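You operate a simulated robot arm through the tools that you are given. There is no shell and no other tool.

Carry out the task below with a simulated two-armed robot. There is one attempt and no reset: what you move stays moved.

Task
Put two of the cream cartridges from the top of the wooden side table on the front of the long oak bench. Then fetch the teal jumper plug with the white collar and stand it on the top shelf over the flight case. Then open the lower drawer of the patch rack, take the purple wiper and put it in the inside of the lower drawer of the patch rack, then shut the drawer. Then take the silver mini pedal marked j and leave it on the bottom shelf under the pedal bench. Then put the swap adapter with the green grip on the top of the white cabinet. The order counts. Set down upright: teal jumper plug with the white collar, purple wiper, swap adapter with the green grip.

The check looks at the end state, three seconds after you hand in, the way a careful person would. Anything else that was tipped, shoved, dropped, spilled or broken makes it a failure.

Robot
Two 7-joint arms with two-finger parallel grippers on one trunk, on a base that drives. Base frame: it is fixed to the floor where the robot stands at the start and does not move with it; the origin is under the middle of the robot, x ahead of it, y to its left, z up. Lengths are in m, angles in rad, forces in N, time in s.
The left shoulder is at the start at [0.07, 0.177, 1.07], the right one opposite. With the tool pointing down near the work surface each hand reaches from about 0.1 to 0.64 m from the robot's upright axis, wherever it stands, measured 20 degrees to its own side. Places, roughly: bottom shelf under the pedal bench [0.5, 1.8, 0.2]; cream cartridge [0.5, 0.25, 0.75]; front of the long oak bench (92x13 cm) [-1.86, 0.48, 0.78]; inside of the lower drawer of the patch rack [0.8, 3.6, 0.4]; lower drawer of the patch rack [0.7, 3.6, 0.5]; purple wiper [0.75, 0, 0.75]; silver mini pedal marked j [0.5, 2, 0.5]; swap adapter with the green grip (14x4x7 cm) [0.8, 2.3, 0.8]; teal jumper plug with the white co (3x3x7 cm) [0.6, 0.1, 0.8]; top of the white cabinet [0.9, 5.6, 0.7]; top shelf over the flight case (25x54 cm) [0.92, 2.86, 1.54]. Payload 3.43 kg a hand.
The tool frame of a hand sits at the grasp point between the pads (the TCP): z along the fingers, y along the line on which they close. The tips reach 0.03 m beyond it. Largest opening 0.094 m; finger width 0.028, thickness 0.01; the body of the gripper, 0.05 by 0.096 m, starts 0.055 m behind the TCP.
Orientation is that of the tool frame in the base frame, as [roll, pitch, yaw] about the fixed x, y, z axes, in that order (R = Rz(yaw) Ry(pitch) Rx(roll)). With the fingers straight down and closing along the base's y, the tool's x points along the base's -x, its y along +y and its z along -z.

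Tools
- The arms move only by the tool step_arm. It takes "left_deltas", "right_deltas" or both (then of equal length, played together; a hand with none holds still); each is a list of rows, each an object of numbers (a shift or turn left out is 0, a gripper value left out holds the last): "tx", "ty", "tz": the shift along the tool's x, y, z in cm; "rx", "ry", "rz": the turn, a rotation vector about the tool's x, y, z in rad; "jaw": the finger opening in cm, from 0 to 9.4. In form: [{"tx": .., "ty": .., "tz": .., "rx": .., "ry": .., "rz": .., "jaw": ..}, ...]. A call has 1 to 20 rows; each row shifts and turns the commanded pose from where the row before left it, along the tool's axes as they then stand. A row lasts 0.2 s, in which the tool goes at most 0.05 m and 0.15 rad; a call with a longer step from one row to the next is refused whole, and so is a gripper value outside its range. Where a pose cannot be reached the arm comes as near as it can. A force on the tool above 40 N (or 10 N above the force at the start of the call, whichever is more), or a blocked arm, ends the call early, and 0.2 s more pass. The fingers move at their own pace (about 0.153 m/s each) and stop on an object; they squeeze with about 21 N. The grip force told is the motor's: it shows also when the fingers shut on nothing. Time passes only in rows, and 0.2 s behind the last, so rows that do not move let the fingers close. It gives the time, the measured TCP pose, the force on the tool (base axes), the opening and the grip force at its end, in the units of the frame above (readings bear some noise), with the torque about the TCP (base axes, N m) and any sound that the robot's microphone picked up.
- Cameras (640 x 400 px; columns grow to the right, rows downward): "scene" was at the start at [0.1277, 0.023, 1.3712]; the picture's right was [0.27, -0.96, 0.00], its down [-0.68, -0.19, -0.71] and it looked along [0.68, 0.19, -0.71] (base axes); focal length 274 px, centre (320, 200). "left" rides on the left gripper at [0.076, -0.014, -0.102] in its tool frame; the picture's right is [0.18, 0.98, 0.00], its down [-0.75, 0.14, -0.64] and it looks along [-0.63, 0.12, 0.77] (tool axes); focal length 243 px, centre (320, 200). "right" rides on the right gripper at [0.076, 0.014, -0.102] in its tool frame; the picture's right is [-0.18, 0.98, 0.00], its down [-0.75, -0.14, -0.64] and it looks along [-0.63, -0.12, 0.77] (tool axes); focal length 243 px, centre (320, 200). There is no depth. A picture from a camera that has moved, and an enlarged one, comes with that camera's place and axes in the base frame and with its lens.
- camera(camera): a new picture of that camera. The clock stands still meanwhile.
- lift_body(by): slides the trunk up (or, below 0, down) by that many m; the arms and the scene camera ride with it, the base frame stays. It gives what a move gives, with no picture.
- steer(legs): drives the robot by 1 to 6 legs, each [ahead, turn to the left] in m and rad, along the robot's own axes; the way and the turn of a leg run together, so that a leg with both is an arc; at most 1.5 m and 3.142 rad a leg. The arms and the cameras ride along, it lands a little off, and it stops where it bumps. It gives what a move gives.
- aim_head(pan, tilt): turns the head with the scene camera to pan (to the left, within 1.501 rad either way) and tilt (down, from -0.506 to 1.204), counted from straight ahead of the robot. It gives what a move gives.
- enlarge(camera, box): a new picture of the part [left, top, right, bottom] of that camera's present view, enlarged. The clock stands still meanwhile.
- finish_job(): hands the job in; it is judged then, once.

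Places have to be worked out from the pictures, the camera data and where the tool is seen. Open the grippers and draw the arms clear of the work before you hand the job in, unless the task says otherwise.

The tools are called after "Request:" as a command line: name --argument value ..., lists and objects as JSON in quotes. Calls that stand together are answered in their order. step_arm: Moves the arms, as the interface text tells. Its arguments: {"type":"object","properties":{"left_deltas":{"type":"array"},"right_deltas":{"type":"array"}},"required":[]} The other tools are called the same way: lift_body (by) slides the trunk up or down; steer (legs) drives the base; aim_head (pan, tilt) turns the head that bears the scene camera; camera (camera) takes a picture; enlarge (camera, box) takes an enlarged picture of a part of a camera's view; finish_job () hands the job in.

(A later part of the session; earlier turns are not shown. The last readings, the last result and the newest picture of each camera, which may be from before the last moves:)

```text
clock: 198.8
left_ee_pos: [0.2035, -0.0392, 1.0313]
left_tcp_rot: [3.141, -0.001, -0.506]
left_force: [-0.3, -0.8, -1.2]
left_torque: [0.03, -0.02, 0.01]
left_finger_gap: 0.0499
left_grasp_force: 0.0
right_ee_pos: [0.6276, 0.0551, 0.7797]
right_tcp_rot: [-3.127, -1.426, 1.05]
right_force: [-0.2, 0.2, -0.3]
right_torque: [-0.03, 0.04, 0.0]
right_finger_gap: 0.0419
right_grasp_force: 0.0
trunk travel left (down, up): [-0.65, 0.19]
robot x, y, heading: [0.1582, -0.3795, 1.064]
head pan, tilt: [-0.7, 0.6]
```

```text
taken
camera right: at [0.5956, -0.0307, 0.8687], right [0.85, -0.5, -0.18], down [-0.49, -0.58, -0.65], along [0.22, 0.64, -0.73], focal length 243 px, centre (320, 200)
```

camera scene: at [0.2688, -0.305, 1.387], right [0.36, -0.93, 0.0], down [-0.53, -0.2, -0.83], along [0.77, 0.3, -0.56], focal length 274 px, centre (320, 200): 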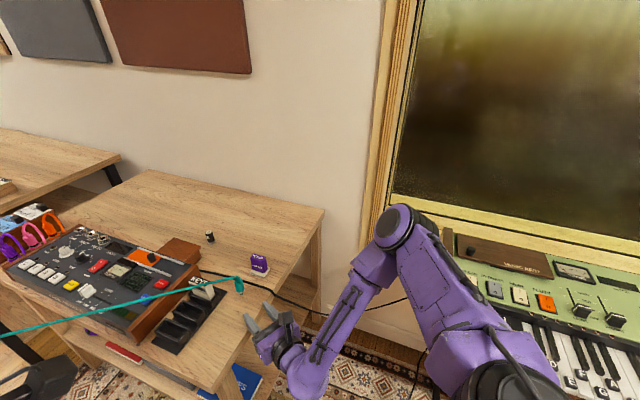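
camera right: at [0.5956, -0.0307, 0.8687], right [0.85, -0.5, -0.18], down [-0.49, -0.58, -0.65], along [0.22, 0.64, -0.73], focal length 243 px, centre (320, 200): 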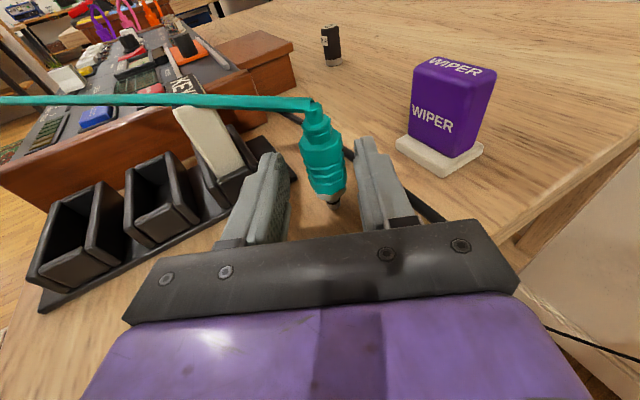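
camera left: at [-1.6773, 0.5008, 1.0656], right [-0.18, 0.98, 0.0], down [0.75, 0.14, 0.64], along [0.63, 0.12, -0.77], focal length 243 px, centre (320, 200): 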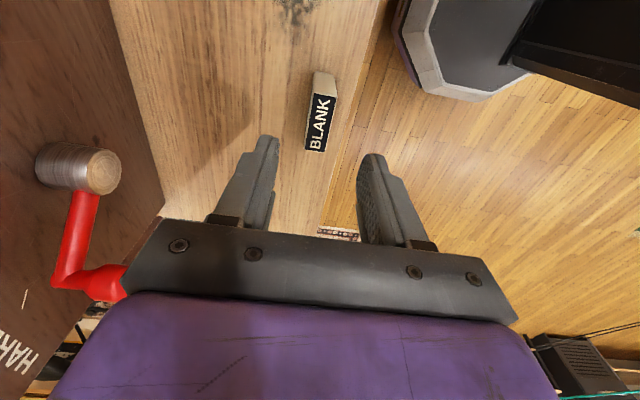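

The plug is between the fingers, about 2.4 cm past the TCP. I go 1.5 cm further and close gently.

Request:
step_arm --right_deltas '[{"tz": 1.48, "tx": 0.21}, {}, {"jaw": 3.2}, {"jaw": 2.6}, {"jaw": 2.0}, {"jaw": 1.0}, {}, {}]'

Request:
camera --camera "right"

```text
clock: 200.6
left_ee_pos: [0.2041, -0.039, 1.0332]
left_tcp_rot: [3.14, 0.0, -0.506]
left_force: [-0.2, -0.5, 0.0]
left_torque: [0.02, 0.01, 0.0]
left_finger_gap: 0.0503
left_grasp_force: 0.1
right_ee_pos: [0.6344, 0.0685, 0.7787]
right_tcp_rot: [-3.129, -1.425, 1.05]
right_force: [0.9, 0.5, 1.5]
right_torque: [-0.03, -0.05, -0.01]
right_finger_gap: 0.0248
right_grasp_force: 20.5
trunk travel left (down, up): [-0.65, 0.19]
robot x, y, heading: [0.1618, -0.3831, 1.065]
head pan, tilt: [-0.7, 0.6]
```

```text
taken
camera right: at [0.603, -0.0178, 0.8689], right [0.85, -0.5, -0.18], down [-0.49, -0.58, -0.65], along [0.22, 0.64, -0.73], focal length 243 px, centre (320, 200)
```

right: 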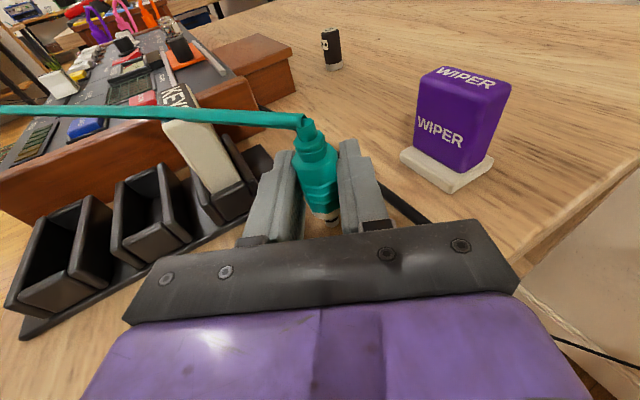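

Gripped at 2.5 cm with 20 N; the plug's foot is about 4.6 cm below the TCP. I lift straight up and check the force for any cable pull.

Request:
step_arm --right_deltas '[{"tx": 0.99, "tz": -0.14}, {"tx": 1.98, "tz": -0.29}, {"tx": 2.97, "tz": -0.43}, {"tx": 2.97, "tz": -0.43}, {"tx": 2.97, "tz": -0.43}, {}]'

Request:
camera --camera "right"

```text
clock: 202.0
left_ee_pos: [0.2028, -0.0382, 1.0323]
left_tcp_rot: [3.139, 0.0, -0.508]
left_force: [-0.2, 0.7, -0.5]
left_torque: [-0.02, 0.02, -0.01]
left_finger_gap: 0.0499
left_grasp_force: 0.1
right_ee_pos: [0.6337, 0.0658, 0.9]
right_tcp_rot: [-3.13, -1.426, 1.053]
right_force: [0.1, 0.1, -0.4]
right_torque: [0.03, 0.0, -0.02]
right_finger_gap: 0.0243
right_grasp_force: 21.3
trunk travel left (down, up): [-0.65, 0.19]
robot x, y, heading: [0.1647, -0.3821, 1.062]
head pan, tilt: [-0.7, 0.6]
```

```text
taken
camera right: at [0.6036, -0.0196, 0.9901], right [0.85, -0.5, -0.18], down [-0.49, -0.58, -0.65], along [0.22, 0.64, -0.74], focal length 243 px, centre (320, 200)
```

right: 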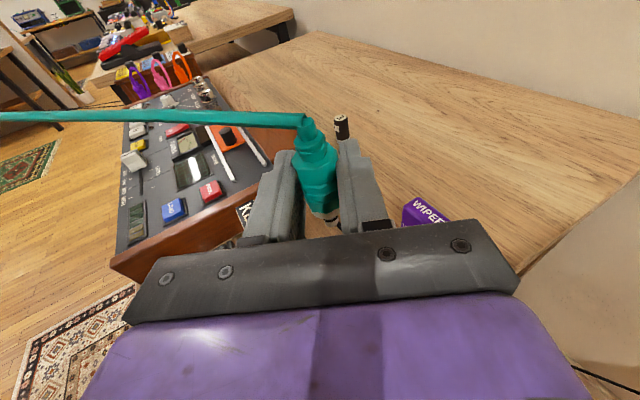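

No cable pull at all. I raise the plug to about 1.2 m and draw it back for driving.

Request:
step_arm --right_deltas '[{"tx": 3.96, "tz": -0.58}, {"tx": 3.96, "tz": -0.58}, {"tx": 3.96, "tz": -0.58}, {"tx": 3.96, "tz": -0.58}, {"tx": 3.96, "tz": -0.58}, {"tx": 3.96, "tz": -0.58}, {"tx": 3.96, "tz": -0.58}, {"tx": 3.96, "tz": -0.58}, {"tz": -2.97, "tx": -0.43}, {"tz": -2.97, "tx": -0.43}, {"tz": -2.97, "tx": -0.43}, {"tz": -2.97, "tx": -0.43}, {}]'

Request:
steer --legs '[[0.0, 0.87], [1.0, 0.0]]'

Request:
aim_head --pan -0.4 --tilt 0.35

Request:
camera --camera "scene"

```text
clock: 204.8
left_ee_pos: [0.2038, -0.0382, 1.0323]
left_tcp_rot: [3.14, -0.001, -0.505]
left_force: [0.3, 0.8, -0.2]
left_torque: [-0.02, -0.05, 0.01]
left_finger_gap: 0.0498
left_grasp_force: 0.0
right_ee_pos: [0.5771, -0.0374, 1.2182]
right_tcp_rot: [-3.132, -1.425, 1.055]
right_force: [-0.1, 0.6, -0.6]
right_torque: [0.0, 0.0, -0.02]
right_finger_gap: 0.0235
right_grasp_force: 21.1
trunk travel left (down, up): [-0.65, 0.19]
robot x, y, heading: [0.1635, -0.382, 1.066]
head pan, tilt: [-0.7, 0.6]
```

```text
clock: 212.4
left_ee_pos: [-0.4661, 0.8044, 1.033]
left_tcp_rot: [3.14, 0.0, 0.394]
left_force: [-0.3, 0.3, 0.3]
left_torque: [0.0, 0.0, 0.03]
left_finger_gap: 0.0497
left_grasp_force: 0.1
right_ee_pos: [-0.2326, 1.0963, 1.219]
right_tcp_rot: [-3.129, -1.426, 1.947]
right_force: [0.0, 0.5, -0.7]
right_torque: [0.0, -0.03, -0.03]
right_finger_gap: 0.0232
right_grasp_force: 21.4
trunk travel left (down, up): [-0.65, 0.19]
robot x, y, heading: [-0.2256, 0.562, 1.964]
head pan, tilt: [-0.7, 0.6]
```

```text
clock: 213.2
left_ee_pos: [-0.4643, 0.804, 1.0327]
left_tcp_rot: [3.14, -0.001, 0.394]
left_force: [0.2, -0.3, -0.7]
left_torque: [0.02, -0.03, -0.03]
left_finger_gap: 0.0499
left_grasp_force: 0.0
right_ee_pos: [-0.2327, 1.0964, 1.2207]
right_tcp_rot: [-3.132, -1.426, 1.949]
right_force: [-0.6, -0.4, -0.7]
right_torque: [-0.01, -0.02, -0.01]
right_finger_gap: 0.0224
right_grasp_force: 20.6
trunk travel left (down, up): [-0.65, 0.19]
robot x, y, heading: [-0.2209, 0.5517, 1.969]
head pan, tilt: [-0.4, 0.351]
```

```text
taken
camera scene: at [-0.242, 0.6991, 1.4097], right [1.0, -0.01, 0.0], down [0.0, -0.34, -0.94], along [0.01, 0.94, -0.34], focal length 274 px, centre (320, 200)
```

scene: 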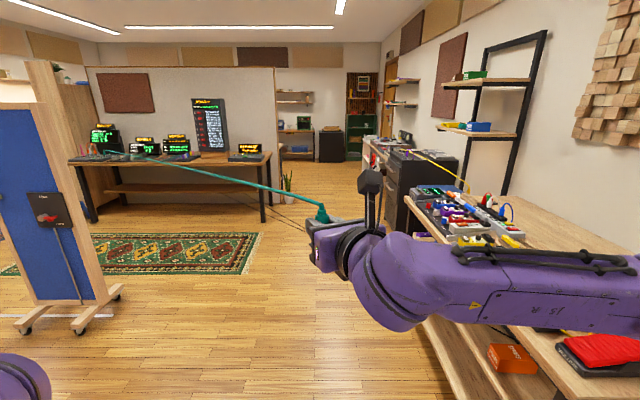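

The finger gap has crept from 2.48 to 2.24 cm, so I check the plug in the hand camera.

Request:
camera --camera "right"

Request:
enlarge --camera "right" --box '[230, 80, 410, 250]'

Request:
enlarge --camera "scene" --box '[290, 180, 390, 270]'

```text
taken
camera right: at [-0.1848, 1.0184, 1.3084], right [0.92, 0.35, -0.18], down [0.15, -0.74, -0.65], along [-0.36, 0.57, -0.73], focal length 243 px, centre (320, 200)
```

right: 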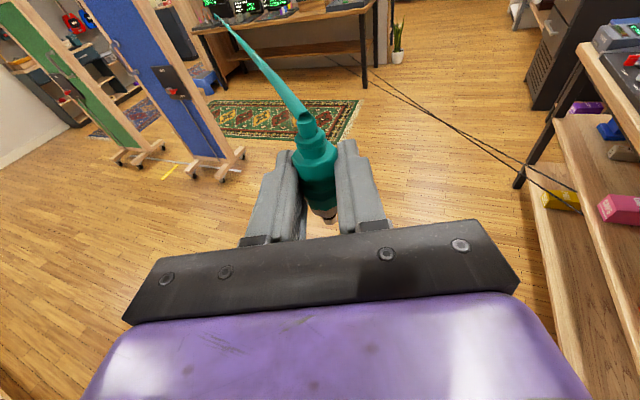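

```text
2.35 times, centred on (320, 165) of right
camera zoom: at [-0.1848, 1.0184, 1.3084], right [0.92, 0.35, -0.18], down [0.15, -0.74, -0.65], along [-0.36, 0.57, -0.73], focal length 571 px, centre (320, 282)
```

zoom: 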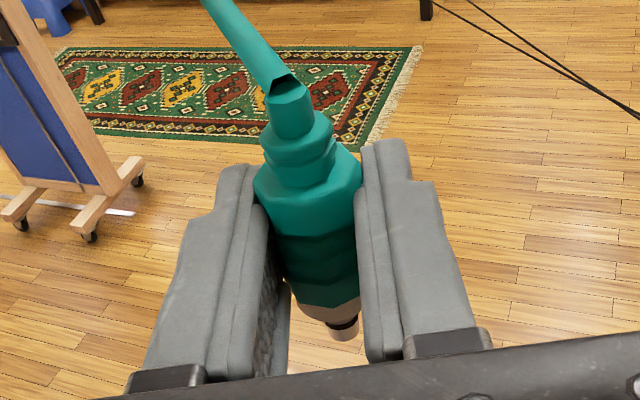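

```text
4.44 times, centred on (340, 225) of scene
camera zoom: at [-0.242, 0.6991, 1.4097], right [1.0, -0.01, 0.0], down [0.0, -0.34, -0.94], along [0.01, 0.94, -0.34], focal length 1215 px, centre (231, 89)
```

zoom: 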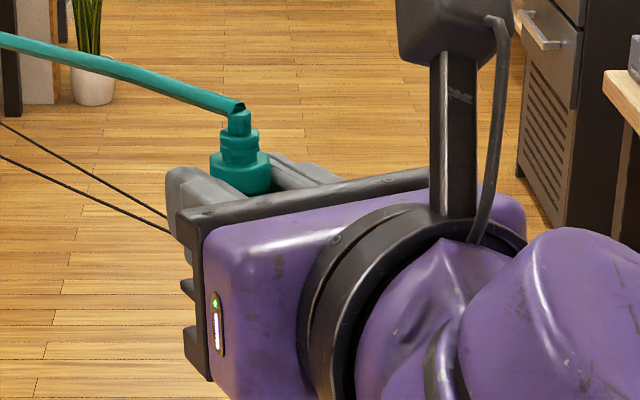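

The plug only turned about its own axis onto a flat of its body; it is still upright. The thin black lines on the floor are floor cables. I drive up the aisle to stand off the flight case.

Request:
steer --legs '[[0.0, -0.39], [1.1, 0.0]]'

Request:
aim_head --pan -0.6 --tilt 0.2

Request:
camera --camera "scene"

```text
clock: 220.0
left_ee_pos: [-0.3474, 1.9774, 1.0334]
left_tcp_rot: [3.14, 0.001, -0.011]
left_force: [-0.3, 0.1, -0.6]
left_torque: [-0.01, 0.03, 0.02]
left_finger_gap: 0.0499
left_grasp_force: 0.1
right_ee_pos: [-0.0202, 2.1563, 1.2193]
right_tcp_rot: [-3.13, -1.426, 1.547]
right_force: [0.1, 0.1, -0.5]
right_torque: [0.0, 0.01, -0.02]
right_finger_gap: 0.0228
right_grasp_force: 20.8
trunk travel left (down, up): [-0.65, 0.19]
robot x, y, heading: [-0.2179, 1.6531, 1.56]
head pan, tilt: [-0.4, 0.351]
```

```text
clock: 220.7
left_ee_pos: [-0.3484, 1.9776, 1.0322]
left_tcp_rot: [3.139, 0.0, -0.011]
left_force: [-0.3, -0.4, -0.5]
left_torque: [0.01, 0.02, -0.01]
left_finger_gap: 0.0499
left_grasp_force: 0.0
right_ee_pos: [-0.0194, 2.1557, 1.2196]
right_tcp_rot: [-3.131, -1.426, 1.547]
right_force: [-0.2, 0.2, -0.8]
right_torque: [-0.01, -0.02, 0.0]
right_finger_gap: 0.0222
right_grasp_force: 20.9
trunk travel left (down, up): [-0.65, 0.19]
robot x, y, heading: [-0.219, 1.6573, 1.561]
head pan, tilt: [-0.6, 0.201]
```

```text
taken
camera scene: at [-0.1682, 1.7848, 1.4237], right [0.82, -0.57, 0.0], down [-0.11, -0.16, -0.98], along [0.56, 0.8, -0.2], focal length 274 px, centre (320, 200)
```

scene: 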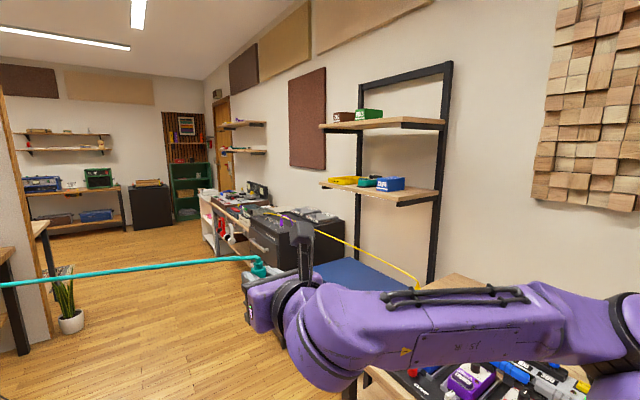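

The top shelf is over a lower blue case; the boxes stand on its far half. I drive on a bit and look down at the case to see how close I can stand.

Request:
steer --legs '[[0.85, 0.0]]'

Request:
aim_head --pan -1.1 --tilt 0.75

Request:
camera --camera "scene"

Request:
aim_head --pan -1.1 --tilt 0.0

Request:
camera --camera "scene"

```text
clock: 225.1
left_ee_pos: [-0.3335, 2.813, 1.0328]
left_tcp_rot: [3.14, -0.001, -0.023]
left_force: [-0.5, 0.1, 0.0]
left_torque: [0.02, 0.0, -0.02]
left_finger_gap: 0.0501
left_grasp_force: 0.1
right_ee_pos: [-0.0034, 2.9867, 1.2192]
right_tcp_rot: [-3.131, -1.426, 1.537]
right_force: [-0.6, 0.0, 0.4]
right_torque: [0.02, 0.01, 0.02]
right_finger_gap: 0.0226
right_grasp_force: 20.8
trunk travel left (down, up): [-0.65, 0.19]
robot x, y, heading: [-0.2112, 2.4938, 1.551]
head pan, tilt: [-0.6, 0.201]
```

```text
clock: 226.1
left_ee_pos: [-0.3327, 2.8114, 1.0322]
left_tcp_rot: [3.141, 0.001, -0.023]
left_force: [0.6, 0.5, -0.5]
left_torque: [0.05, 0.04, 0.0]
left_finger_gap: 0.0502
left_grasp_force: 0.0
right_ee_pos: [-0.0033, 2.9865, 1.2181]
right_tcp_rot: [-3.13, -1.426, 1.535]
right_force: [0.1, -0.5, -0.2]
right_torque: [-0.03, 0.0, -0.01]
right_finger_gap: 0.0224
right_grasp_force: 20.5
trunk travel left (down, up): [-0.65, 0.19]
robot x, y, heading: [-0.2083, 2.4924, 1.55]
head pan, tilt: [-1.1, 0.75]
```

```text
taken
camera scene: at [-0.135, 2.5781, 1.3742], right [0.44, -0.9, 0.0], down [-0.61, -0.3, -0.73], along [0.66, 0.32, -0.68], focal length 274 px, centre (320, 200)
```

scene: 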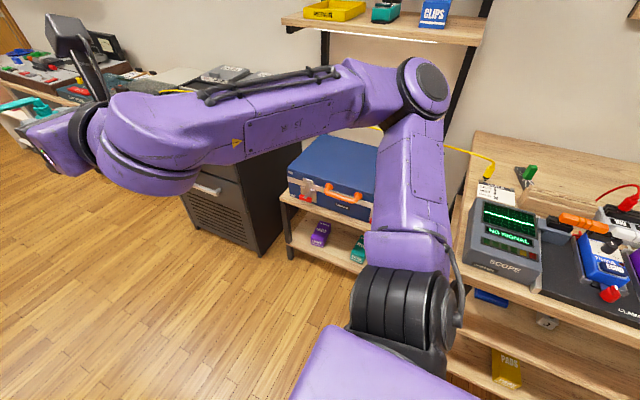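

```text
clock: 227.2
left_ee_pos: [-0.3342, 2.8131, 1.0332]
left_tcp_rot: [3.139, 0.001, -0.022]
left_force: [0.3, 0.8, -0.6]
left_torque: [0.03, 0.0, 0.04]
left_finger_gap: 0.0499
left_grasp_force: 0.0
right_ee_pos: [-0.0031, 2.9878, 1.2186]
right_tcp_rot: [-3.131, -1.428, 1.536]
right_force: [0.3, -0.9, -0.5]
right_torque: [0.01, 0.02, -0.02]
right_finger_gap: 0.0225
right_grasp_force: 21.4
trunk travel left (down, up): [-0.65, 0.19]
robot x, y, heading: [-0.2091, 2.4958, 1.554]
head pan, tilt: [-1.1, 0.0]
```

```text
taken
camera scene: at [-0.1285, 2.5812, 1.4421], right [0.44, -0.9, 0.0], down [0.0, 0.0, -1.0], along [0.9, 0.44, 0.0], focal length 274 px, centre (320, 200)
```

scene: 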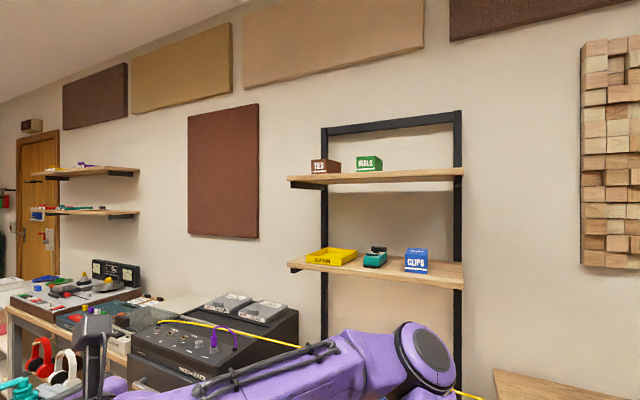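

The blue flight case stands back at x ≈ 0.55 on its low stand, so I can stand at about x 0.15. On the top shelf (y 2.57–3.13) the boxes are at y ≈ 2.88 and 3.06, so I will place the plug near (0.86, 2.69). I drive up and face the shelf.

Request:
steer --legs '[[0.4, 0.0], [0.0, -1.555]]'

Request:
lift_body --by 0.18

Request:
aim_head --pan -0.2 --tilt 0.1

Request:
camera --camera "scene"

```text
clock: 233.4
left_ee_pos: [0.1177, 3.016, 1.0321]
left_tcp_rot: [3.141, -0.001, -1.56]
left_force: [-0.1, 0.4, -0.8]
left_torque: [0.04, 0.0, 0.02]
left_finger_gap: 0.0502
left_grasp_force: 0.1
right_ee_pos: [0.3018, 2.6918, 1.2194]
right_tcp_rot: [-3.133, -1.425, -0.002]
right_force: [0.3, 0.3, -0.4]
right_torque: [-0.01, -0.02, 0.01]
right_finger_gap: 0.0225
right_grasp_force: 21.2
trunk travel left (down, up): [-0.65, 0.19]
robot x, y, heading: [-0.2025, 2.8827, 0.016]
head pan, tilt: [-1.1, 0.0]
```

```text
clock: 235.4
left_ee_pos: [0.117, 3.0163, 1.2117]
left_tcp_rot: [3.139, -0.001, -1.561]
left_force: [0.0, 0.0, -0.3]
left_torque: [0.0, 0.0, 0.03]
left_finger_gap: 0.0502
left_grasp_force: 0.0
right_ee_pos: [0.3027, 2.6908, 1.3983]
right_tcp_rot: [-3.132, -1.425, 0.0]
right_force: [0.6, -0.1, 0.0]
right_torque: [-0.02, 0.03, 0.01]
right_finger_gap: 0.022
right_grasp_force: 20.6
trunk travel left (down, up): [-0.83, 0.01]
robot x, y, heading: [-0.199, 2.8848, 0.013]
head pan, tilt: [-1.1, 0.0]
```

```text
clock: 236.6
left_ee_pos: [0.1156, 3.0161, 1.2126]
left_tcp_rot: [3.14, -0.001, -1.56]
left_force: [0.1, 0.4, 0.1]
left_torque: [0.02, 0.01, 0.01]
left_finger_gap: 0.0499
left_grasp_force: 0.0
right_ee_pos: [0.3016, 2.6907, 1.398]
right_tcp_rot: [-3.133, -1.425, 0.0]
right_force: [0.8, 0.6, -0.2]
right_torque: [0.01, 0.06, -0.01]
right_finger_gap: 0.0225
right_grasp_force: 21.2
trunk travel left (down, up): [-0.83, 0.01]
robot x, y, heading: [-0.202, 2.8846, 0.016]
head pan, tilt: [-0.201, 0.099]
```

```text
taken
camera scene: at [-0.0606, 2.8668, 1.6132], right [-0.19, -0.98, 0.0], down [-0.1, 0.02, -0.99], along [0.98, -0.19, -0.1], focal length 274 px, centre (320, 200)
```

scene: 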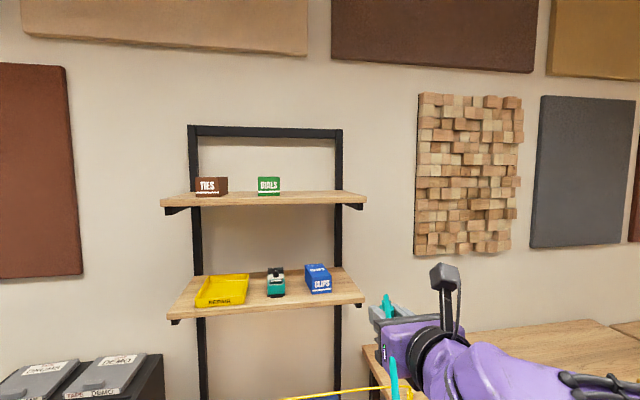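

The free right part of the top shelf is clear to see; its top is at z ≈ 1.54. I raise the hand above shelf level first, then drive closer.

Request:
step_arm --right_deltas '[{"tx": 3.96, "tz": -0.58}, {"tx": 3.96, "tz": -0.58}, {"tx": 3.96, "tz": -0.58}, {"tx": 3.96, "tz": -0.58}, {"tx": 3.96, "tz": -0.58}, {"tx": 3.96, "tz": -0.58}, {"tx": 1.5, "tz": -0.2}, {}]'

Request:
camera --camera "right"

```text
clock: 238.4
left_ee_pos: [0.1178, 3.0157, 1.2122]
left_tcp_rot: [3.141, 0.001, -1.561]
left_force: [-0.2, -1.0, 0.0]
left_torque: [0.04, -0.03, -0.01]
left_finger_gap: 0.0498
left_grasp_force: 0.1
right_ee_pos: [0.3036, 2.6909, 1.6551]
right_tcp_rot: [-3.133, -1.426, -0.003]
right_force: [0.2, 0.7, -0.3]
right_torque: [0.01, 0.03, 0.0]
right_finger_gap: 0.0223
right_grasp_force: 21.3
trunk travel left (down, up): [-0.83, 0.01]
robot x, y, heading: [-0.2014, 2.8826, 0.016]
head pan, tilt: [-0.201, 0.099]
```

```text
taken
camera right: at [0.2136, 2.6749, 1.7446], right [-0.02, -0.98, -0.18], down [-0.75, 0.14, -0.65], along [0.67, 0.13, -0.73], focal length 243 px, centre (320, 200)
```

right: 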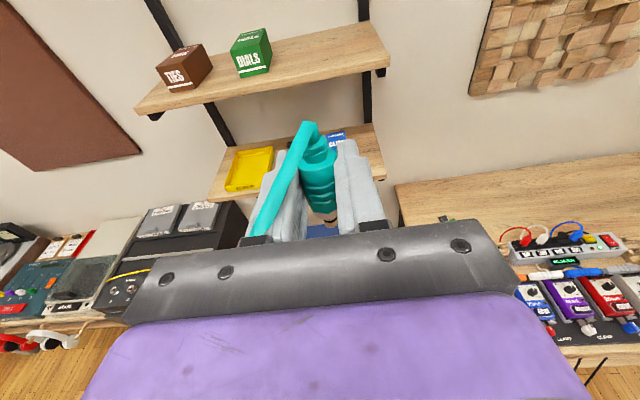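

The hand is above shelf level with the free end of the shelf straight ahead. I drive 0.36 m closer.

Request:
steer --legs '[[0.36, 0.0]]'

Request:
aim_head --pan -0.3 --tilt 0.1

Request:
camera --camera "scene"

Request:
camera --camera "right"

```text
clock: 240.7
left_ee_pos: [0.4718, 3.0191, 1.2128]
left_tcp_rot: [3.141, 0.001, -1.563]
left_force: [0.7, 0.5, 0.7]
left_torque: [0.01, -0.02, -0.01]
left_finger_gap: 0.0499
left_grasp_force: 0.0
right_ee_pos: [0.6577, 2.6941, 1.6555]
right_tcp_rot: [-3.133, -1.427, -0.005]
right_force: [-0.4, 0.0, 0.1]
right_torque: [-0.02, 0.01, -0.01]
right_finger_gap: 0.0223
right_grasp_force: 21.1
trunk travel left (down, up): [-0.83, 0.01]
robot x, y, heading: [0.157, 2.8892, 0.008]
head pan, tilt: [-0.201, 0.099]
```

```text
clock: 241.4
left_ee_pos: [0.4747, 3.0191, 1.2126]
left_tcp_rot: [3.141, -0.001, -1.564]
left_force: [0.5, 0.2, 0.5]
left_torque: [0.04, 0.01, 0.02]
left_finger_gap: 0.0499
left_grasp_force: 0.1
right_ee_pos: [0.6605, 2.6925, 1.655]
right_tcp_rot: [-3.133, -1.427, -0.008]
right_force: [0.0, -0.2, -0.8]
right_torque: [-0.02, -0.04, 0.0]
right_finger_gap: 0.022
right_grasp_force: 21.1
trunk travel left (down, up): [-0.83, 0.01]
robot x, y, heading: [0.1557, 2.8885, 0.012]
head pan, tilt: [-0.3, 0.099]
```

```text
taken
camera scene: at [0.2942, 2.8616, 1.6132], right [-0.29, -0.96, 0.0], down [-0.1, 0.03, -1.0], along [0.95, -0.28, -0.1], focal length 274 px, centre (320, 200)
```

scene: 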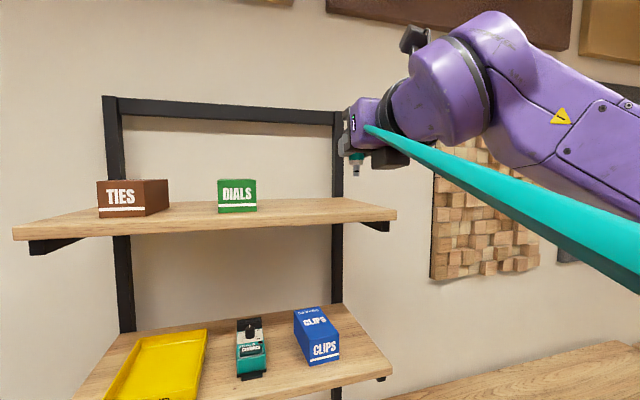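

```text
taken
camera right: at [0.5696, 2.6777, 1.7446], right [-0.02, -0.98, -0.18], down [-0.74, 0.14, -0.65], along [0.67, 0.12, -0.73], focal length 243 px, centre (320, 200)
```

right: 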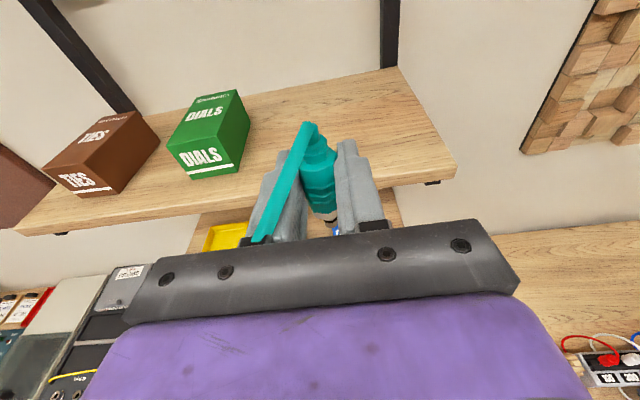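

Shelf front edge is at x ≈ 0.765, and the plug's foot is 7 cm above the top. I lower by 3.5 cm and extend forward over the shelf.

Request:
step_arm --right_deltas '[{"tx": -1.73, "tz": 0.25}, {"tx": -1.73, "tz": 0.25}, {"tz": 2.97, "tx": 0.43}, {"tz": 2.97, "tx": 0.43}, {"tz": 2.97, "tx": 0.43}, {"tz": 2.97, "tx": 0.43}, {"tz": 2.97, "tx": 0.43}, {"tz": 2.97, "tx": 0.43}, {}]'

Request:
camera --camera "scene"

Request:
camera --camera "right"

```text
clock: 243.4
left_ee_pos: [0.4751, 3.0179, 1.2123]
left_tcp_rot: [3.14, 0.0, -1.563]
left_force: [0.8, 0.5, -0.4]
left_torque: [-0.03, -0.01, -0.01]
left_finger_gap: 0.05
left_grasp_force: 0.1
right_ee_pos: [0.8398, 2.693, 1.6195]
right_tcp_rot: [-3.132, -1.428, -0.006]
right_force: [-0.2, -0.1, -0.7]
right_torque: [-0.01, 0.0, -0.02]
right_finger_gap: 0.0222
right_grasp_force: 21.2
trunk travel left (down, up): [-0.83, 0.01]
robot x, y, heading: [0.1559, 2.8909, 0.014]
head pan, tilt: [-0.3, 0.099]
```

```text
taken
camera scene: at [0.2939, 2.8613, 1.6132], right [-0.29, -0.96, 0.0], down [-0.09, 0.03, -1.0], along [0.95, -0.29, -0.1], focal length 274 px, centre (320, 200)
```

scene: 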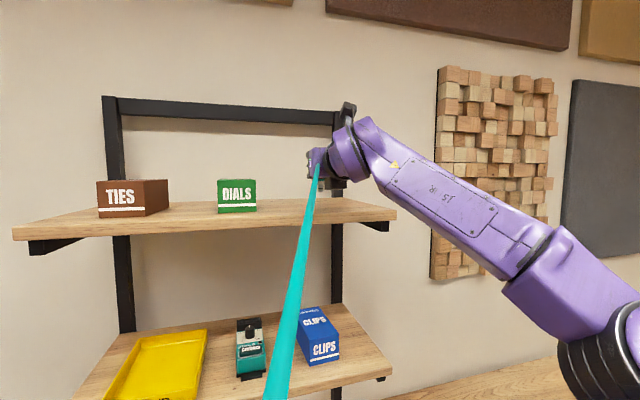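

```text
taken
camera right: at [0.7496, 2.6782, 1.709], right [-0.02, -0.98, -0.18], down [-0.74, 0.14, -0.65], along [0.67, 0.12, -0.73], focal length 243 px, centre (320, 200)
```

right: 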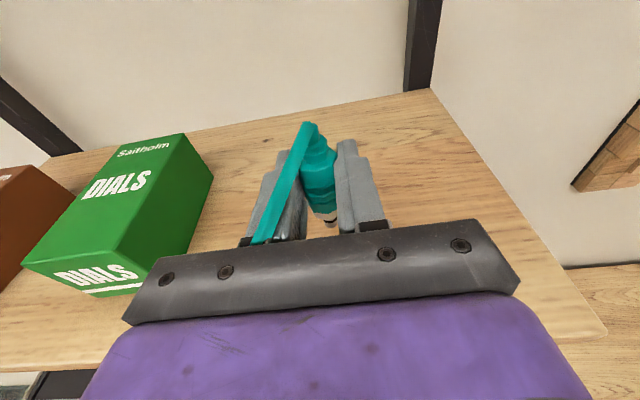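

The plug is over the shelf at about (0.85, 2.69). I go 1 cm further in and lower in small steps.

Request:
step_arm --right_deltas '[{"tz": 0.99, "tx": 0.14}, {"tx": -0.99, "tz": 0.14}, {"tx": -0.99, "tz": 0.14}, {"tx": -0.49, "tz": 0.07}, {}]'

Request:
step_arm --right_deltas '[{"tx": -0.4, "tz": 0.06}, {"tx": -0.3, "tz": 0.04}, {}]'

Request:
camera --camera "right"

```text
clock: 244.6
left_ee_pos: [0.475, 3.0197, 1.213]
left_tcp_rot: [3.138, 0.002, -1.563]
left_force: [0.2, -0.9, 0.6]
left_torque: [0.02, 0.01, 0.03]
left_finger_gap: 0.0499
left_grasp_force: 0.1
right_ee_pos: [0.8508, 2.694, 1.5944]
right_tcp_rot: [-3.134, -1.426, -0.003]
right_force: [0.0, -0.2, -1.4]
right_torque: [-0.01, -0.02, -0.01]
right_finger_gap: 0.0222
right_grasp_force: 21.5
trunk travel left (down, up): [-0.83, 0.01]
robot x, y, heading: [0.1571, 2.8821, 0.01]
head pan, tilt: [-0.3, 0.099]
```

```text
clock: 245.4
left_ee_pos: [0.4741, 3.02, 1.2124]
left_tcp_rot: [3.14, -0.001, -1.564]
left_force: [0.0, -0.2, 0.5]
left_torque: [0.02, 0.0, 0.0]
left_finger_gap: 0.0497
left_grasp_force: 0.0
right_ee_pos: [0.8497, 2.6925, 1.5882]
right_tcp_rot: [-3.132, -1.425, -0.005]
right_force: [0.7, 0.5, -0.5]
right_torque: [0.01, 0.02, 0.01]
right_finger_gap: 0.0224
right_grasp_force: 21.3
trunk travel left (down, up): [-0.83, 0.01]
robot x, y, heading: [0.1549, 2.8856, 0.01]
head pan, tilt: [-0.3, 0.099]
```

```text
taken
camera right: at [0.76, 2.6781, 1.677], right [-0.02, -0.98, -0.18], down [-0.74, 0.14, -0.65], along [0.67, 0.12, -0.73], focal length 243 px, centre (320, 200)
```

right: 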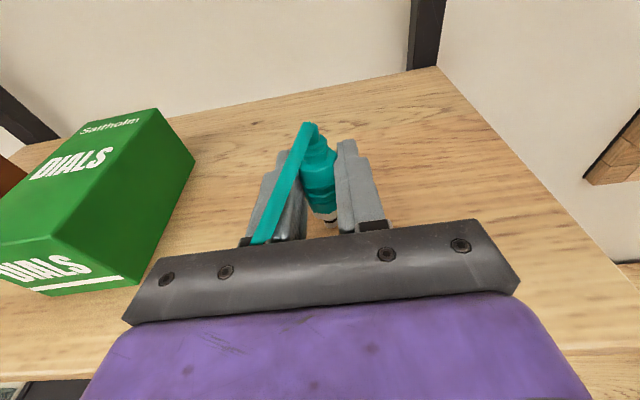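

Before setting it down I enlarge the plug to check that it is still upright in the grip.

Request:
enlarge --camera "right" --box '[240, 100, 400, 240]'

Request:
enlarge --camera "scene" --box '[260, 100, 400, 230]'

```text
2.86 times, centred on (320, 170) of right
camera zoom: at [0.76, 2.6781, 1.677], right [-0.02, -0.98, -0.18], down [-0.74, 0.14, -0.65], along [0.67, 0.12, -0.73], focal length 693 px, centre (320, 286)
```

zoom: 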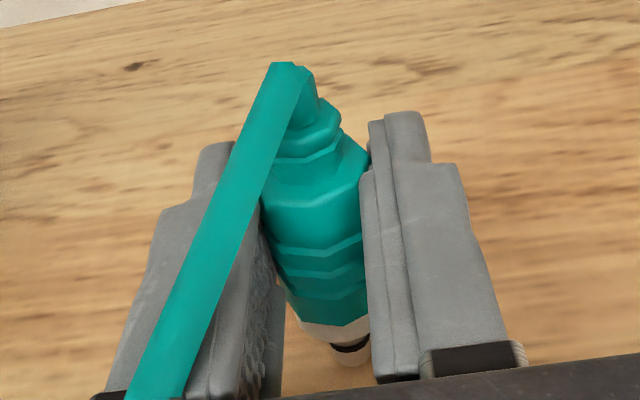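

```text
3.08 times, centred on (330, 165) of scene
camera zoom: at [0.2944, 2.8615, 1.6132], right [-0.29, -0.96, 0.0], down [-0.1, 0.03, -0.99], along [0.95, -0.29, -0.1], focal length 841 px, centre (289, 308)
```

zoom: 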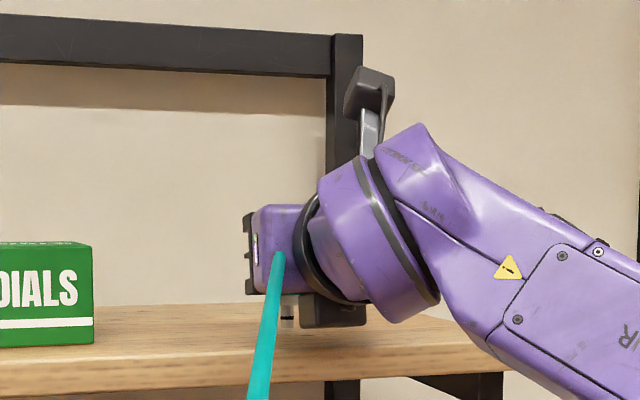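

The plug is upright in the grip and its foot is nearly on the shelf. I lower in 2 mm steps until contact.

Request:
step_arm --right_deltas '[{"tx": -0.2, "tz": 0.03}, {}]'

Request:
step_arm --right_deltas '[{"tx": -0.2, "tz": 0.03}, {}]'

Request:
step_arm --right_deltas '[{"tx": -0.2, "tz": 0.03}, {}]'

```text
clock: 246.0
left_ee_pos: [0.4756, 3.0192, 1.2119]
left_tcp_rot: [3.14, 0.0, -1.563]
left_force: [0.0, -0.6, 0.0]
left_torque: [0.0, 0.0, -0.03]
left_finger_gap: 0.0501
left_grasp_force: 0.1
right_ee_pos: [0.8502, 2.6934, 1.5863]
right_tcp_rot: [-3.131, -1.428, -0.007]
right_force: [0.7, 0.0, 1.1]
right_torque: [0.0, -0.06, -0.02]
right_finger_gap: 0.0224
right_grasp_force: 20.9
trunk travel left (down, up): [-0.83, 0.01]
robot x, y, heading: [0.1566, 2.889, 0.006]
head pan, tilt: [-0.3, 0.099]
```

```text
clock: 246.6
left_ee_pos: [0.4755, 3.0192, 1.213]
left_tcp_rot: [3.141, 0.001, -1.564]
left_force: [0.5, 0.1, 0.6]
left_torque: [0.03, 0.02, -0.03]
left_finger_gap: 0.05
left_grasp_force: 0.1
right_ee_pos: [0.8508, 2.6932, 1.5854]
right_tcp_rot: [-3.137, -1.43, -0.001]
right_force: [7.7, -1.1, 15.5]
right_torque: [-0.07, -0.58, 0.03]
right_finger_gap: 0.0221
right_grasp_force: 21.2
trunk travel left (down, up): [-0.83, 0.01]
robot x, y, heading: [0.158, 2.8887, 0.007]
head pan, tilt: [-0.3, 0.099]
```

```text
clock: 247.2
left_ee_pos: [0.4728, 3.0181, 1.2132]
left_tcp_rot: [-3.141, 0.0, -1.563]
left_force: [0.3, 0.1, -0.2]
left_torque: [-0.04, -0.03, 0.03]
left_finger_gap: 0.0499
left_grasp_force: 0.1
right_ee_pos: [0.8478, 2.6926, 1.5834]
right_tcp_rot: [-3.129, -1.429, -0.007]
right_force: [4.6, -4.3, 20.3]
right_torque: [-0.38, -0.52, -0.31]
right_finger_gap: 0.0222
right_grasp_force: 20.8
trunk travel left (down, up): [-0.83, 0.01]
robot x, y, heading: [0.1578, 2.8848, 0.007]
head pan, tilt: [-0.3, 0.099]
```

Firm contact. I relieve the pressure slightly and open the fingers slowly.

Request:
step_arm --right_deltas '[{"tx": 0.2, "tz": -0.03}, {}, {"jaw": 2.5}, {"jaw": 2.9}, {"jaw": 3.5}, {"jaw": 4.2}, {}]'

Request:
enlarge --camera "right" --box '[240, 100, 400, 240]'

```text
clock: 248.8
left_ee_pos: [0.4748, 3.0191, 1.2116]
left_tcp_rot: [3.139, 0.001, -1.565]
left_force: [0.2, -1.0, 0.2]
left_torque: [-0.03, 0.03, 0.01]
left_finger_gap: 0.05
left_grasp_force: 0.0
right_ee_pos: [0.8494, 2.693, 1.5828]
right_tcp_rot: [-3.132, -1.426, -0.006]
right_force: [0.5, -0.6, 1.0]
right_torque: [0.01, 0.02, -0.03]
right_finger_gap: 0.0419
right_grasp_force: 0.0
trunk travel left (down, up): [-0.83, 0.01]
robot x, y, heading: [0.1561, 2.8877, -0.0]
head pan, tilt: [-0.3, 0.099]
```

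```text
2.86 times, centred on (320, 170) of right
camera zoom: at [0.7592, 2.6778, 1.673], right [-0.02, -0.98, -0.18], down [-0.74, 0.14, -0.65], along [0.67, 0.12, -0.73], focal length 693 px, centre (320, 286)
```

zoom: 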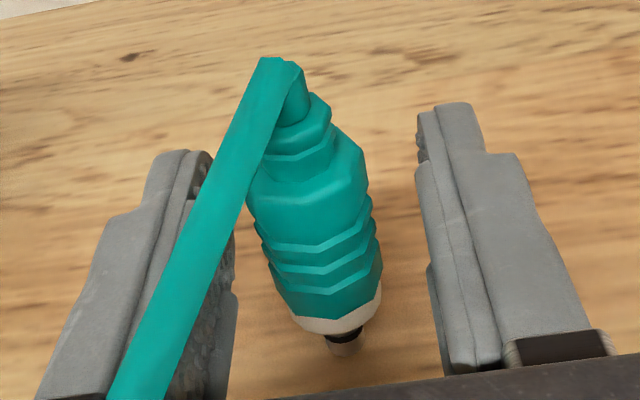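

The plug stands upright by itself between the open fingers. I back straight out.

Request:
step_arm --right_deltas '[{"jaw": 5.0}, {"tz": -0.99, "tx": -0.14}, {"tz": -1.98, "tx": -0.29}, {"tz": -2.97, "tx": -0.43}, {"tz": -2.97, "tx": -0.43}, {"tz": -2.97, "tx": -0.43}, {"tz": -2.97, "tx": -0.43}, {"tz": -2.97, "tx": -0.43}, {}]'

Request:
camera --camera "right"

Request:
camera --camera "scene"

```text
clock: 250.8
left_ee_pos: [0.4751, 3.0195, 1.2128]
left_tcp_rot: [3.14, 0.001, -1.565]
left_force: [0.0, -0.3, -0.7]
left_torque: [-0.01, 0.0, -0.03]
left_finger_gap: 0.0498
left_grasp_force: 0.2
right_ee_pos: [0.6711, 2.6906, 1.5845]
right_tcp_rot: [-3.132, -1.425, -0.007]
right_force: [0.1, 0.9, 0.9]
right_torque: [-0.01, 0.02, 0.01]
right_finger_gap: 0.0501
right_grasp_force: 0.2
trunk travel left (down, up): [-0.83, 0.01]
robot x, y, heading: [0.156, 2.8873, 0.013]
head pan, tilt: [-0.3, 0.099]
```

```text
taken
camera right: at [0.5806, 2.6757, 1.6741], right [-0.02, -0.98, -0.18], down [-0.74, 0.14, -0.65], along [0.67, 0.12, -0.73], focal length 243 px, centre (320, 200)
```

right: 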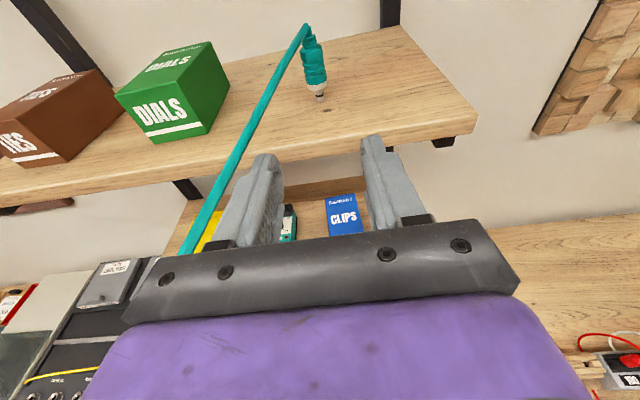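

```text
taken
camera scene: at [0.2952, 2.8616, 1.6131], right [-0.29, -0.96, 0.0], down [-0.1, 0.03, -0.99], along [0.95, -0.29, -0.1], focal length 274 px, centre (320, 200)
```

scene: 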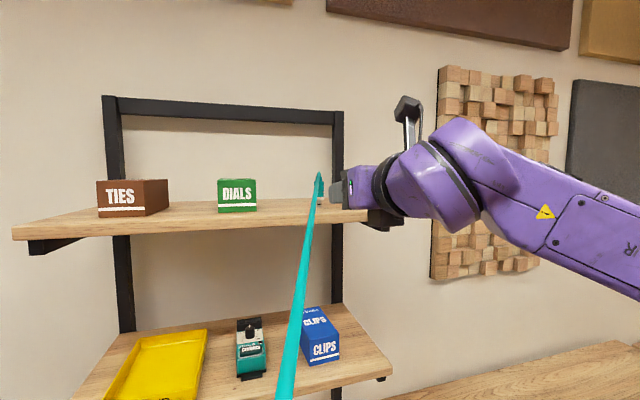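

The plug stands upright on the top shelf with the boxes untouched. I back away, lower the trunk and look at the patch rack to the left.

Request:
steer --legs '[[-0.35, 0.0]]'

Request:
lift_body --by -0.18

Request:
aim_head --pan 0.75 --tilt 0.6

Request:
camera --camera "scene"

Request:
aim_head --pan -0.2 --tilt 0.0

Request:
enlarge --camera "scene" --box '[180, 80, 420, 260]'

```text
clock: 253.1
left_ee_pos: [0.1154, 3.0148, 1.2113]
left_tcp_rot: [3.138, 0.001, -1.571]
left_force: [0.4, -0.6, 0.4]
left_torque: [-0.01, -0.01, 0.01]
left_finger_gap: 0.0497
left_grasp_force: 0.0
right_ee_pos: [0.3099, 2.6848, 1.5842]
right_tcp_rot: [-3.133, -1.425, -0.01]
right_force: [0.0, 0.1, 0.8]
right_torque: [0.0, 0.02, 0.02]
right_finger_gap: 0.05
right_grasp_force: 0.1
trunk travel left (down, up): [-0.83, 0.01]
robot x, y, heading: [-0.2061, 2.8838, 0.005]
head pan, tilt: [-0.3, 0.099]
```

```text
clock: 255.1
left_ee_pos: [0.1132, 3.0153, 1.0321]
left_tcp_rot: [3.14, 0.0, -1.57]
left_force: [-1.0, -0.5, -0.2]
left_torque: [0.02, 0.02, -0.04]
left_finger_gap: 0.0499
left_grasp_force: 0.1
right_ee_pos: [0.3065, 2.6854, 1.4048]
right_tcp_rot: [-3.133, -1.426, -0.012]
right_force: [-0.6, 1.1, 0.6]
right_torque: [0.01, 0.03, 0.02]
right_finger_gap: 0.05
right_grasp_force: 0.2
trunk travel left (down, up): [-0.65, 0.19]
robot x, y, heading: [-0.2075, 2.8852, 0.0]
head pan, tilt: [-0.3, 0.099]
```

```text
clock: 256.4
left_ee_pos: [0.1135, 3.0147, 1.032]
left_tcp_rot: [3.139, 0.0, -1.572]
left_force: [0.7, 0.5, -1.2]
left_torque: [0.0, 0.01, 0.01]
left_finger_gap: 0.0502
left_grasp_force: 0.1
right_ee_pos: [0.3077, 2.6849, 1.4058]
right_tcp_rot: [-3.133, -1.426, -0.012]
right_force: [0.7, 0.1, -0.7]
right_torque: [0.0, -0.01, 0.01]
right_finger_gap: 0.0502
right_grasp_force: 0.0
trunk travel left (down, up): [-0.65, 0.19]
robot x, y, heading: [-0.2024, 2.8845, 0.002]
head pan, tilt: [0.75, 0.6]
```

```text
taken
camera scene: at [-0.0912, 2.9458, 1.387], right [0.68, -0.73, 0.0], down [-0.41, -0.39, -0.83], along [0.6, 0.56, -0.56], focal length 274 px, centre (320, 200)
```

scene: 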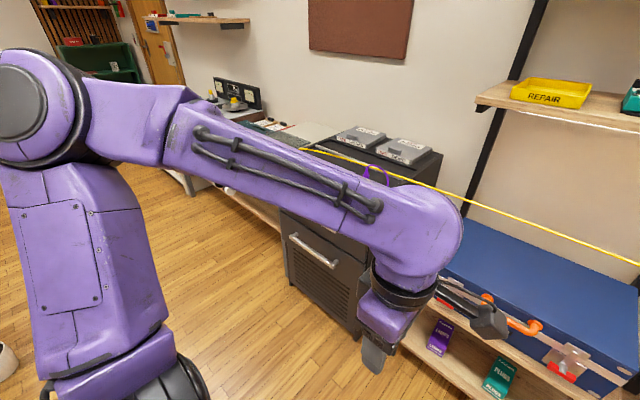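

```text
clock: 257.6
left_ee_pos: [0.1141, 3.0148, 1.032]
left_tcp_rot: [3.141, 0.001, -1.57]
left_force: [0.0, 0.3, 0.6]
left_torque: [-0.04, 0.03, 0.03]
left_finger_gap: 0.0501
left_grasp_force: 0.0
right_ee_pos: [0.3076, 2.6839, 1.4057]
right_tcp_rot: [-3.134, -1.426, -0.01]
right_force: [0.6, -0.5, -0.3]
right_torque: [-0.02, 0.01, -0.04]
right_finger_gap: 0.05
right_grasp_force: 0.0
trunk travel left (down, up): [-0.65, 0.19]
robot x, y, heading: [-0.202, 2.8838, 0.005]
head pan, tilt: [-0.201, 0.0]
```

```text
2.22 times, centred on (300, 170) of scene
camera zoom: at [-0.0674, 2.8678, 1.4422], right [-0.2, -0.98, 0.0], down [0.0, 0.0, -1.0], along [0.98, -0.2, 0.0], focal length 608 px, centre (364, 267)
```

zoom: 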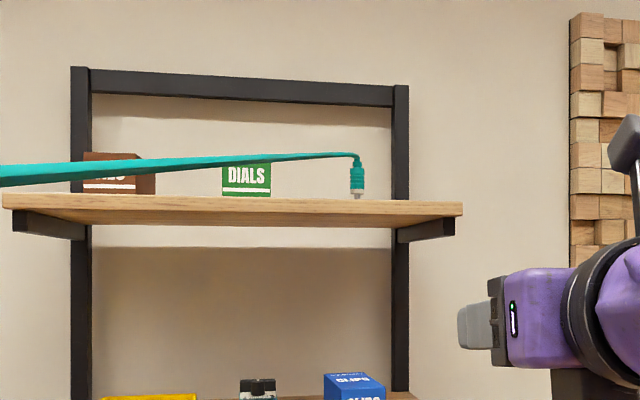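

The plug stands properly. Now I move along to face the patch rack.

Request:
steer --legs '[[0.0, 1.57], [0.7, 0.0], [0.0, -1.57]]'

Request:
aim_head --pan 0.0 --tilt 0.75

Request:
camera --camera "scene"

```text
clock: 269.3
left_ee_pos: [0.1096, 3.7184, 1.031]
left_tcp_rot: [3.138, 0.0, -1.6]
left_force: [0.6, 1.1, -0.2]
left_torque: [0.0, -0.01, 0.03]
left_finger_gap: 0.0499
left_grasp_force: 0.0
right_ee_pos: [0.2922, 3.3829, 1.4053]
right_tcp_rot: [-3.135, -1.426, -0.04]
right_force: [-0.5, -0.5, 0.2]
right_torque: [0.02, 0.02, -0.01]
right_finger_gap: 0.0501
right_grasp_force: 0.1
trunk travel left (down, up): [-0.65, 0.19]
robot x, y, heading: [-0.2109, 3.5971, -0.026]
head pan, tilt: [-0.201, 0.0]
```

```text
clock: 270.4
left_ee_pos: [0.1093, 3.719, 1.0324]
left_tcp_rot: [3.139, -0.001, -1.6]
left_force: [0.2, 0.2, -0.2]
left_torque: [0.02, 0.03, -0.02]
left_finger_gap: 0.05
left_grasp_force: 0.0
right_ee_pos: [0.2935, 3.3836, 1.4047]
right_tcp_rot: [-3.132, -1.425, -0.039]
right_force: [-0.6, -0.3, 0.2]
right_torque: [-0.03, 0.05, 0.02]
right_finger_gap: 0.0501
right_grasp_force: 0.0
trunk travel left (down, up): [-0.65, 0.19]
robot x, y, heading: [-0.2167, 3.5992, -0.027]
head pan, tilt: [0.0, 0.75]
```

```text
taken
camera scene: at [-0.0811, 3.5954, 1.3742], right [-0.03, -1.0, 0.0], down [-0.68, 0.02, -0.73], along [0.73, -0.02, -0.68], focal length 274 px, centre (320, 200)
```

scene: 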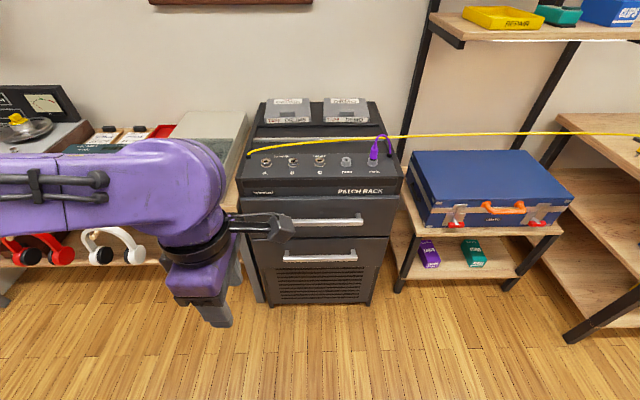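

The patch rack has two drawers with bar handles; the lower handle works out near z 0.49. I enlarge for detail.

Request:
enlarge --camera "scene" --box '[230, 90, 420, 310]'

```text
1.82 times, centred on (325, 200) of scene
camera zoom: at [-0.0811, 3.5954, 1.3742], right [-0.03, -1.0, 0.0], down [-0.68, 0.02, -0.73], along [0.73, -0.02, -0.68], focal length 497 px, centre (311, 200)
```

zoom: 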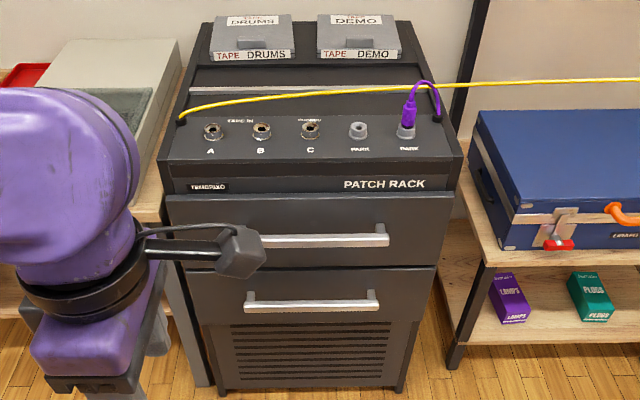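

The drawer front is at x ≈ 0.58 and the lower handle bar at about (0.55, 3.58, 0.485). I lower the trunk by 0.4 m, roll the right hand to close vertically, and lift the left hand out of the way.

Request:
lift_body --by -0.4

Request:
step_arm --right_deltas '[{"rz": -0.1428}, {"rz": -0.1428}, {"rz": -0.1428}, {"rz": -0.1428}, {"rz": -0.1428}, {"rz": -0.1428}, {"rz": -0.1428}, {"rz": -0.1428}, {"rz": -0.1428}, {"rz": -0.1428}, {"rz": -0.1428}, {}]' --left_deltas '[{"tz": -2}, {"tz": -2}, {"tz": -2}, {"tz": -2}, {"tz": -2}, {"tz": -2}, {"tz": -2}, {"tz": -2}, {}, {}, {}, {}]'

Request:
camera --camera "scene"

Request:
camera --camera "right"

```text
clock: 274.2
left_ee_pos: [0.1086, 3.719, 0.6319]
left_tcp_rot: [3.14, 0.001, -1.602]
left_force: [0.2, -0.6, 0.0]
left_torque: [0.0, -0.02, -0.01]
left_finger_gap: 0.05
left_grasp_force: 0.0
right_ee_pos: [0.2931, 3.383, 1.0058]
right_tcp_rot: [-3.133, -1.426, -0.04]
right_force: [0.7, 0.6, 0.7]
right_torque: [-0.01, -0.01, 0.01]
right_finger_gap: 0.0499
right_grasp_force: 0.1
trunk travel left (down, up): [-0.25, 0.59]
robot x, y, heading: [-0.2147, 3.5967, -0.027]
head pan, tilt: [0.0, 0.75]
```

```text
clock: 276.8
left_ee_pos: [0.1624, 3.7051, 0.7692]
left_tcp_rot: [3.139, -0.001, -1.602]
left_force: [0.5, 0.0, 0.2]
left_torque: [-0.03, -0.02, 0.03]
left_finger_gap: 0.0499
left_grasp_force: 0.0
left hand out of reach, approached as far as the arm can: row 1, 2, 3, 4, 5, 6, 7, 8
right_ee_pos: [0.2939, 3.383, 1.005]
right_tcp_rot: [1.715, 0.0, 1.54]
right_force: [-0.4, -0.7, -0.3]
right_torque: [0.0, -0.01, 0.0]
right_finger_gap: 0.0502
right_grasp_force: 0.0
trunk travel left (down, up): [-0.25, 0.59]
robot x, y, heading: [-0.211, 3.5992, -0.03]
head pan, tilt: [0.0, 0.75]
```

```text
taken
camera scene: at [-0.0812, 3.5955, 0.9741], right [-0.03, -1.0, 0.0], down [-0.68, 0.02, -0.73], along [0.73, -0.02, -0.68], focal length 274 px, centre (320, 200)
```

scene: 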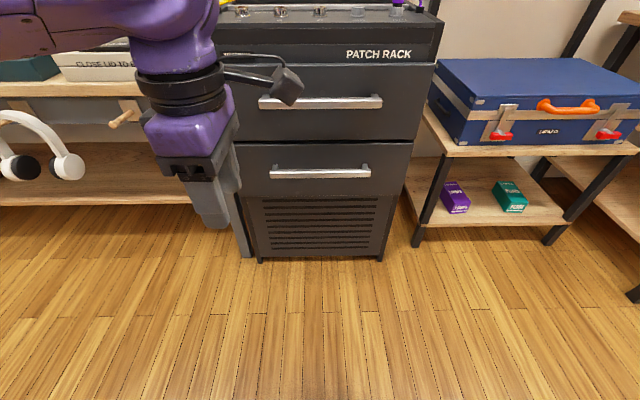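

```text
taken
camera right: at [0.1966, 3.463, 1.0331], right [0.14, -0.19, 0.97], down [-0.68, -0.73, -0.05], along [0.72, -0.65, -0.23], focal length 243 px, centre (320, 200)
```

right: 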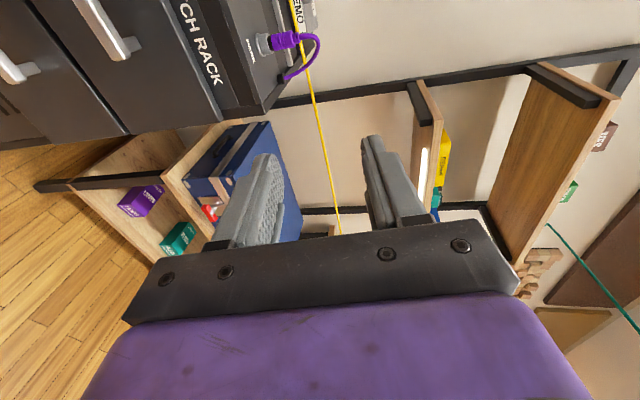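

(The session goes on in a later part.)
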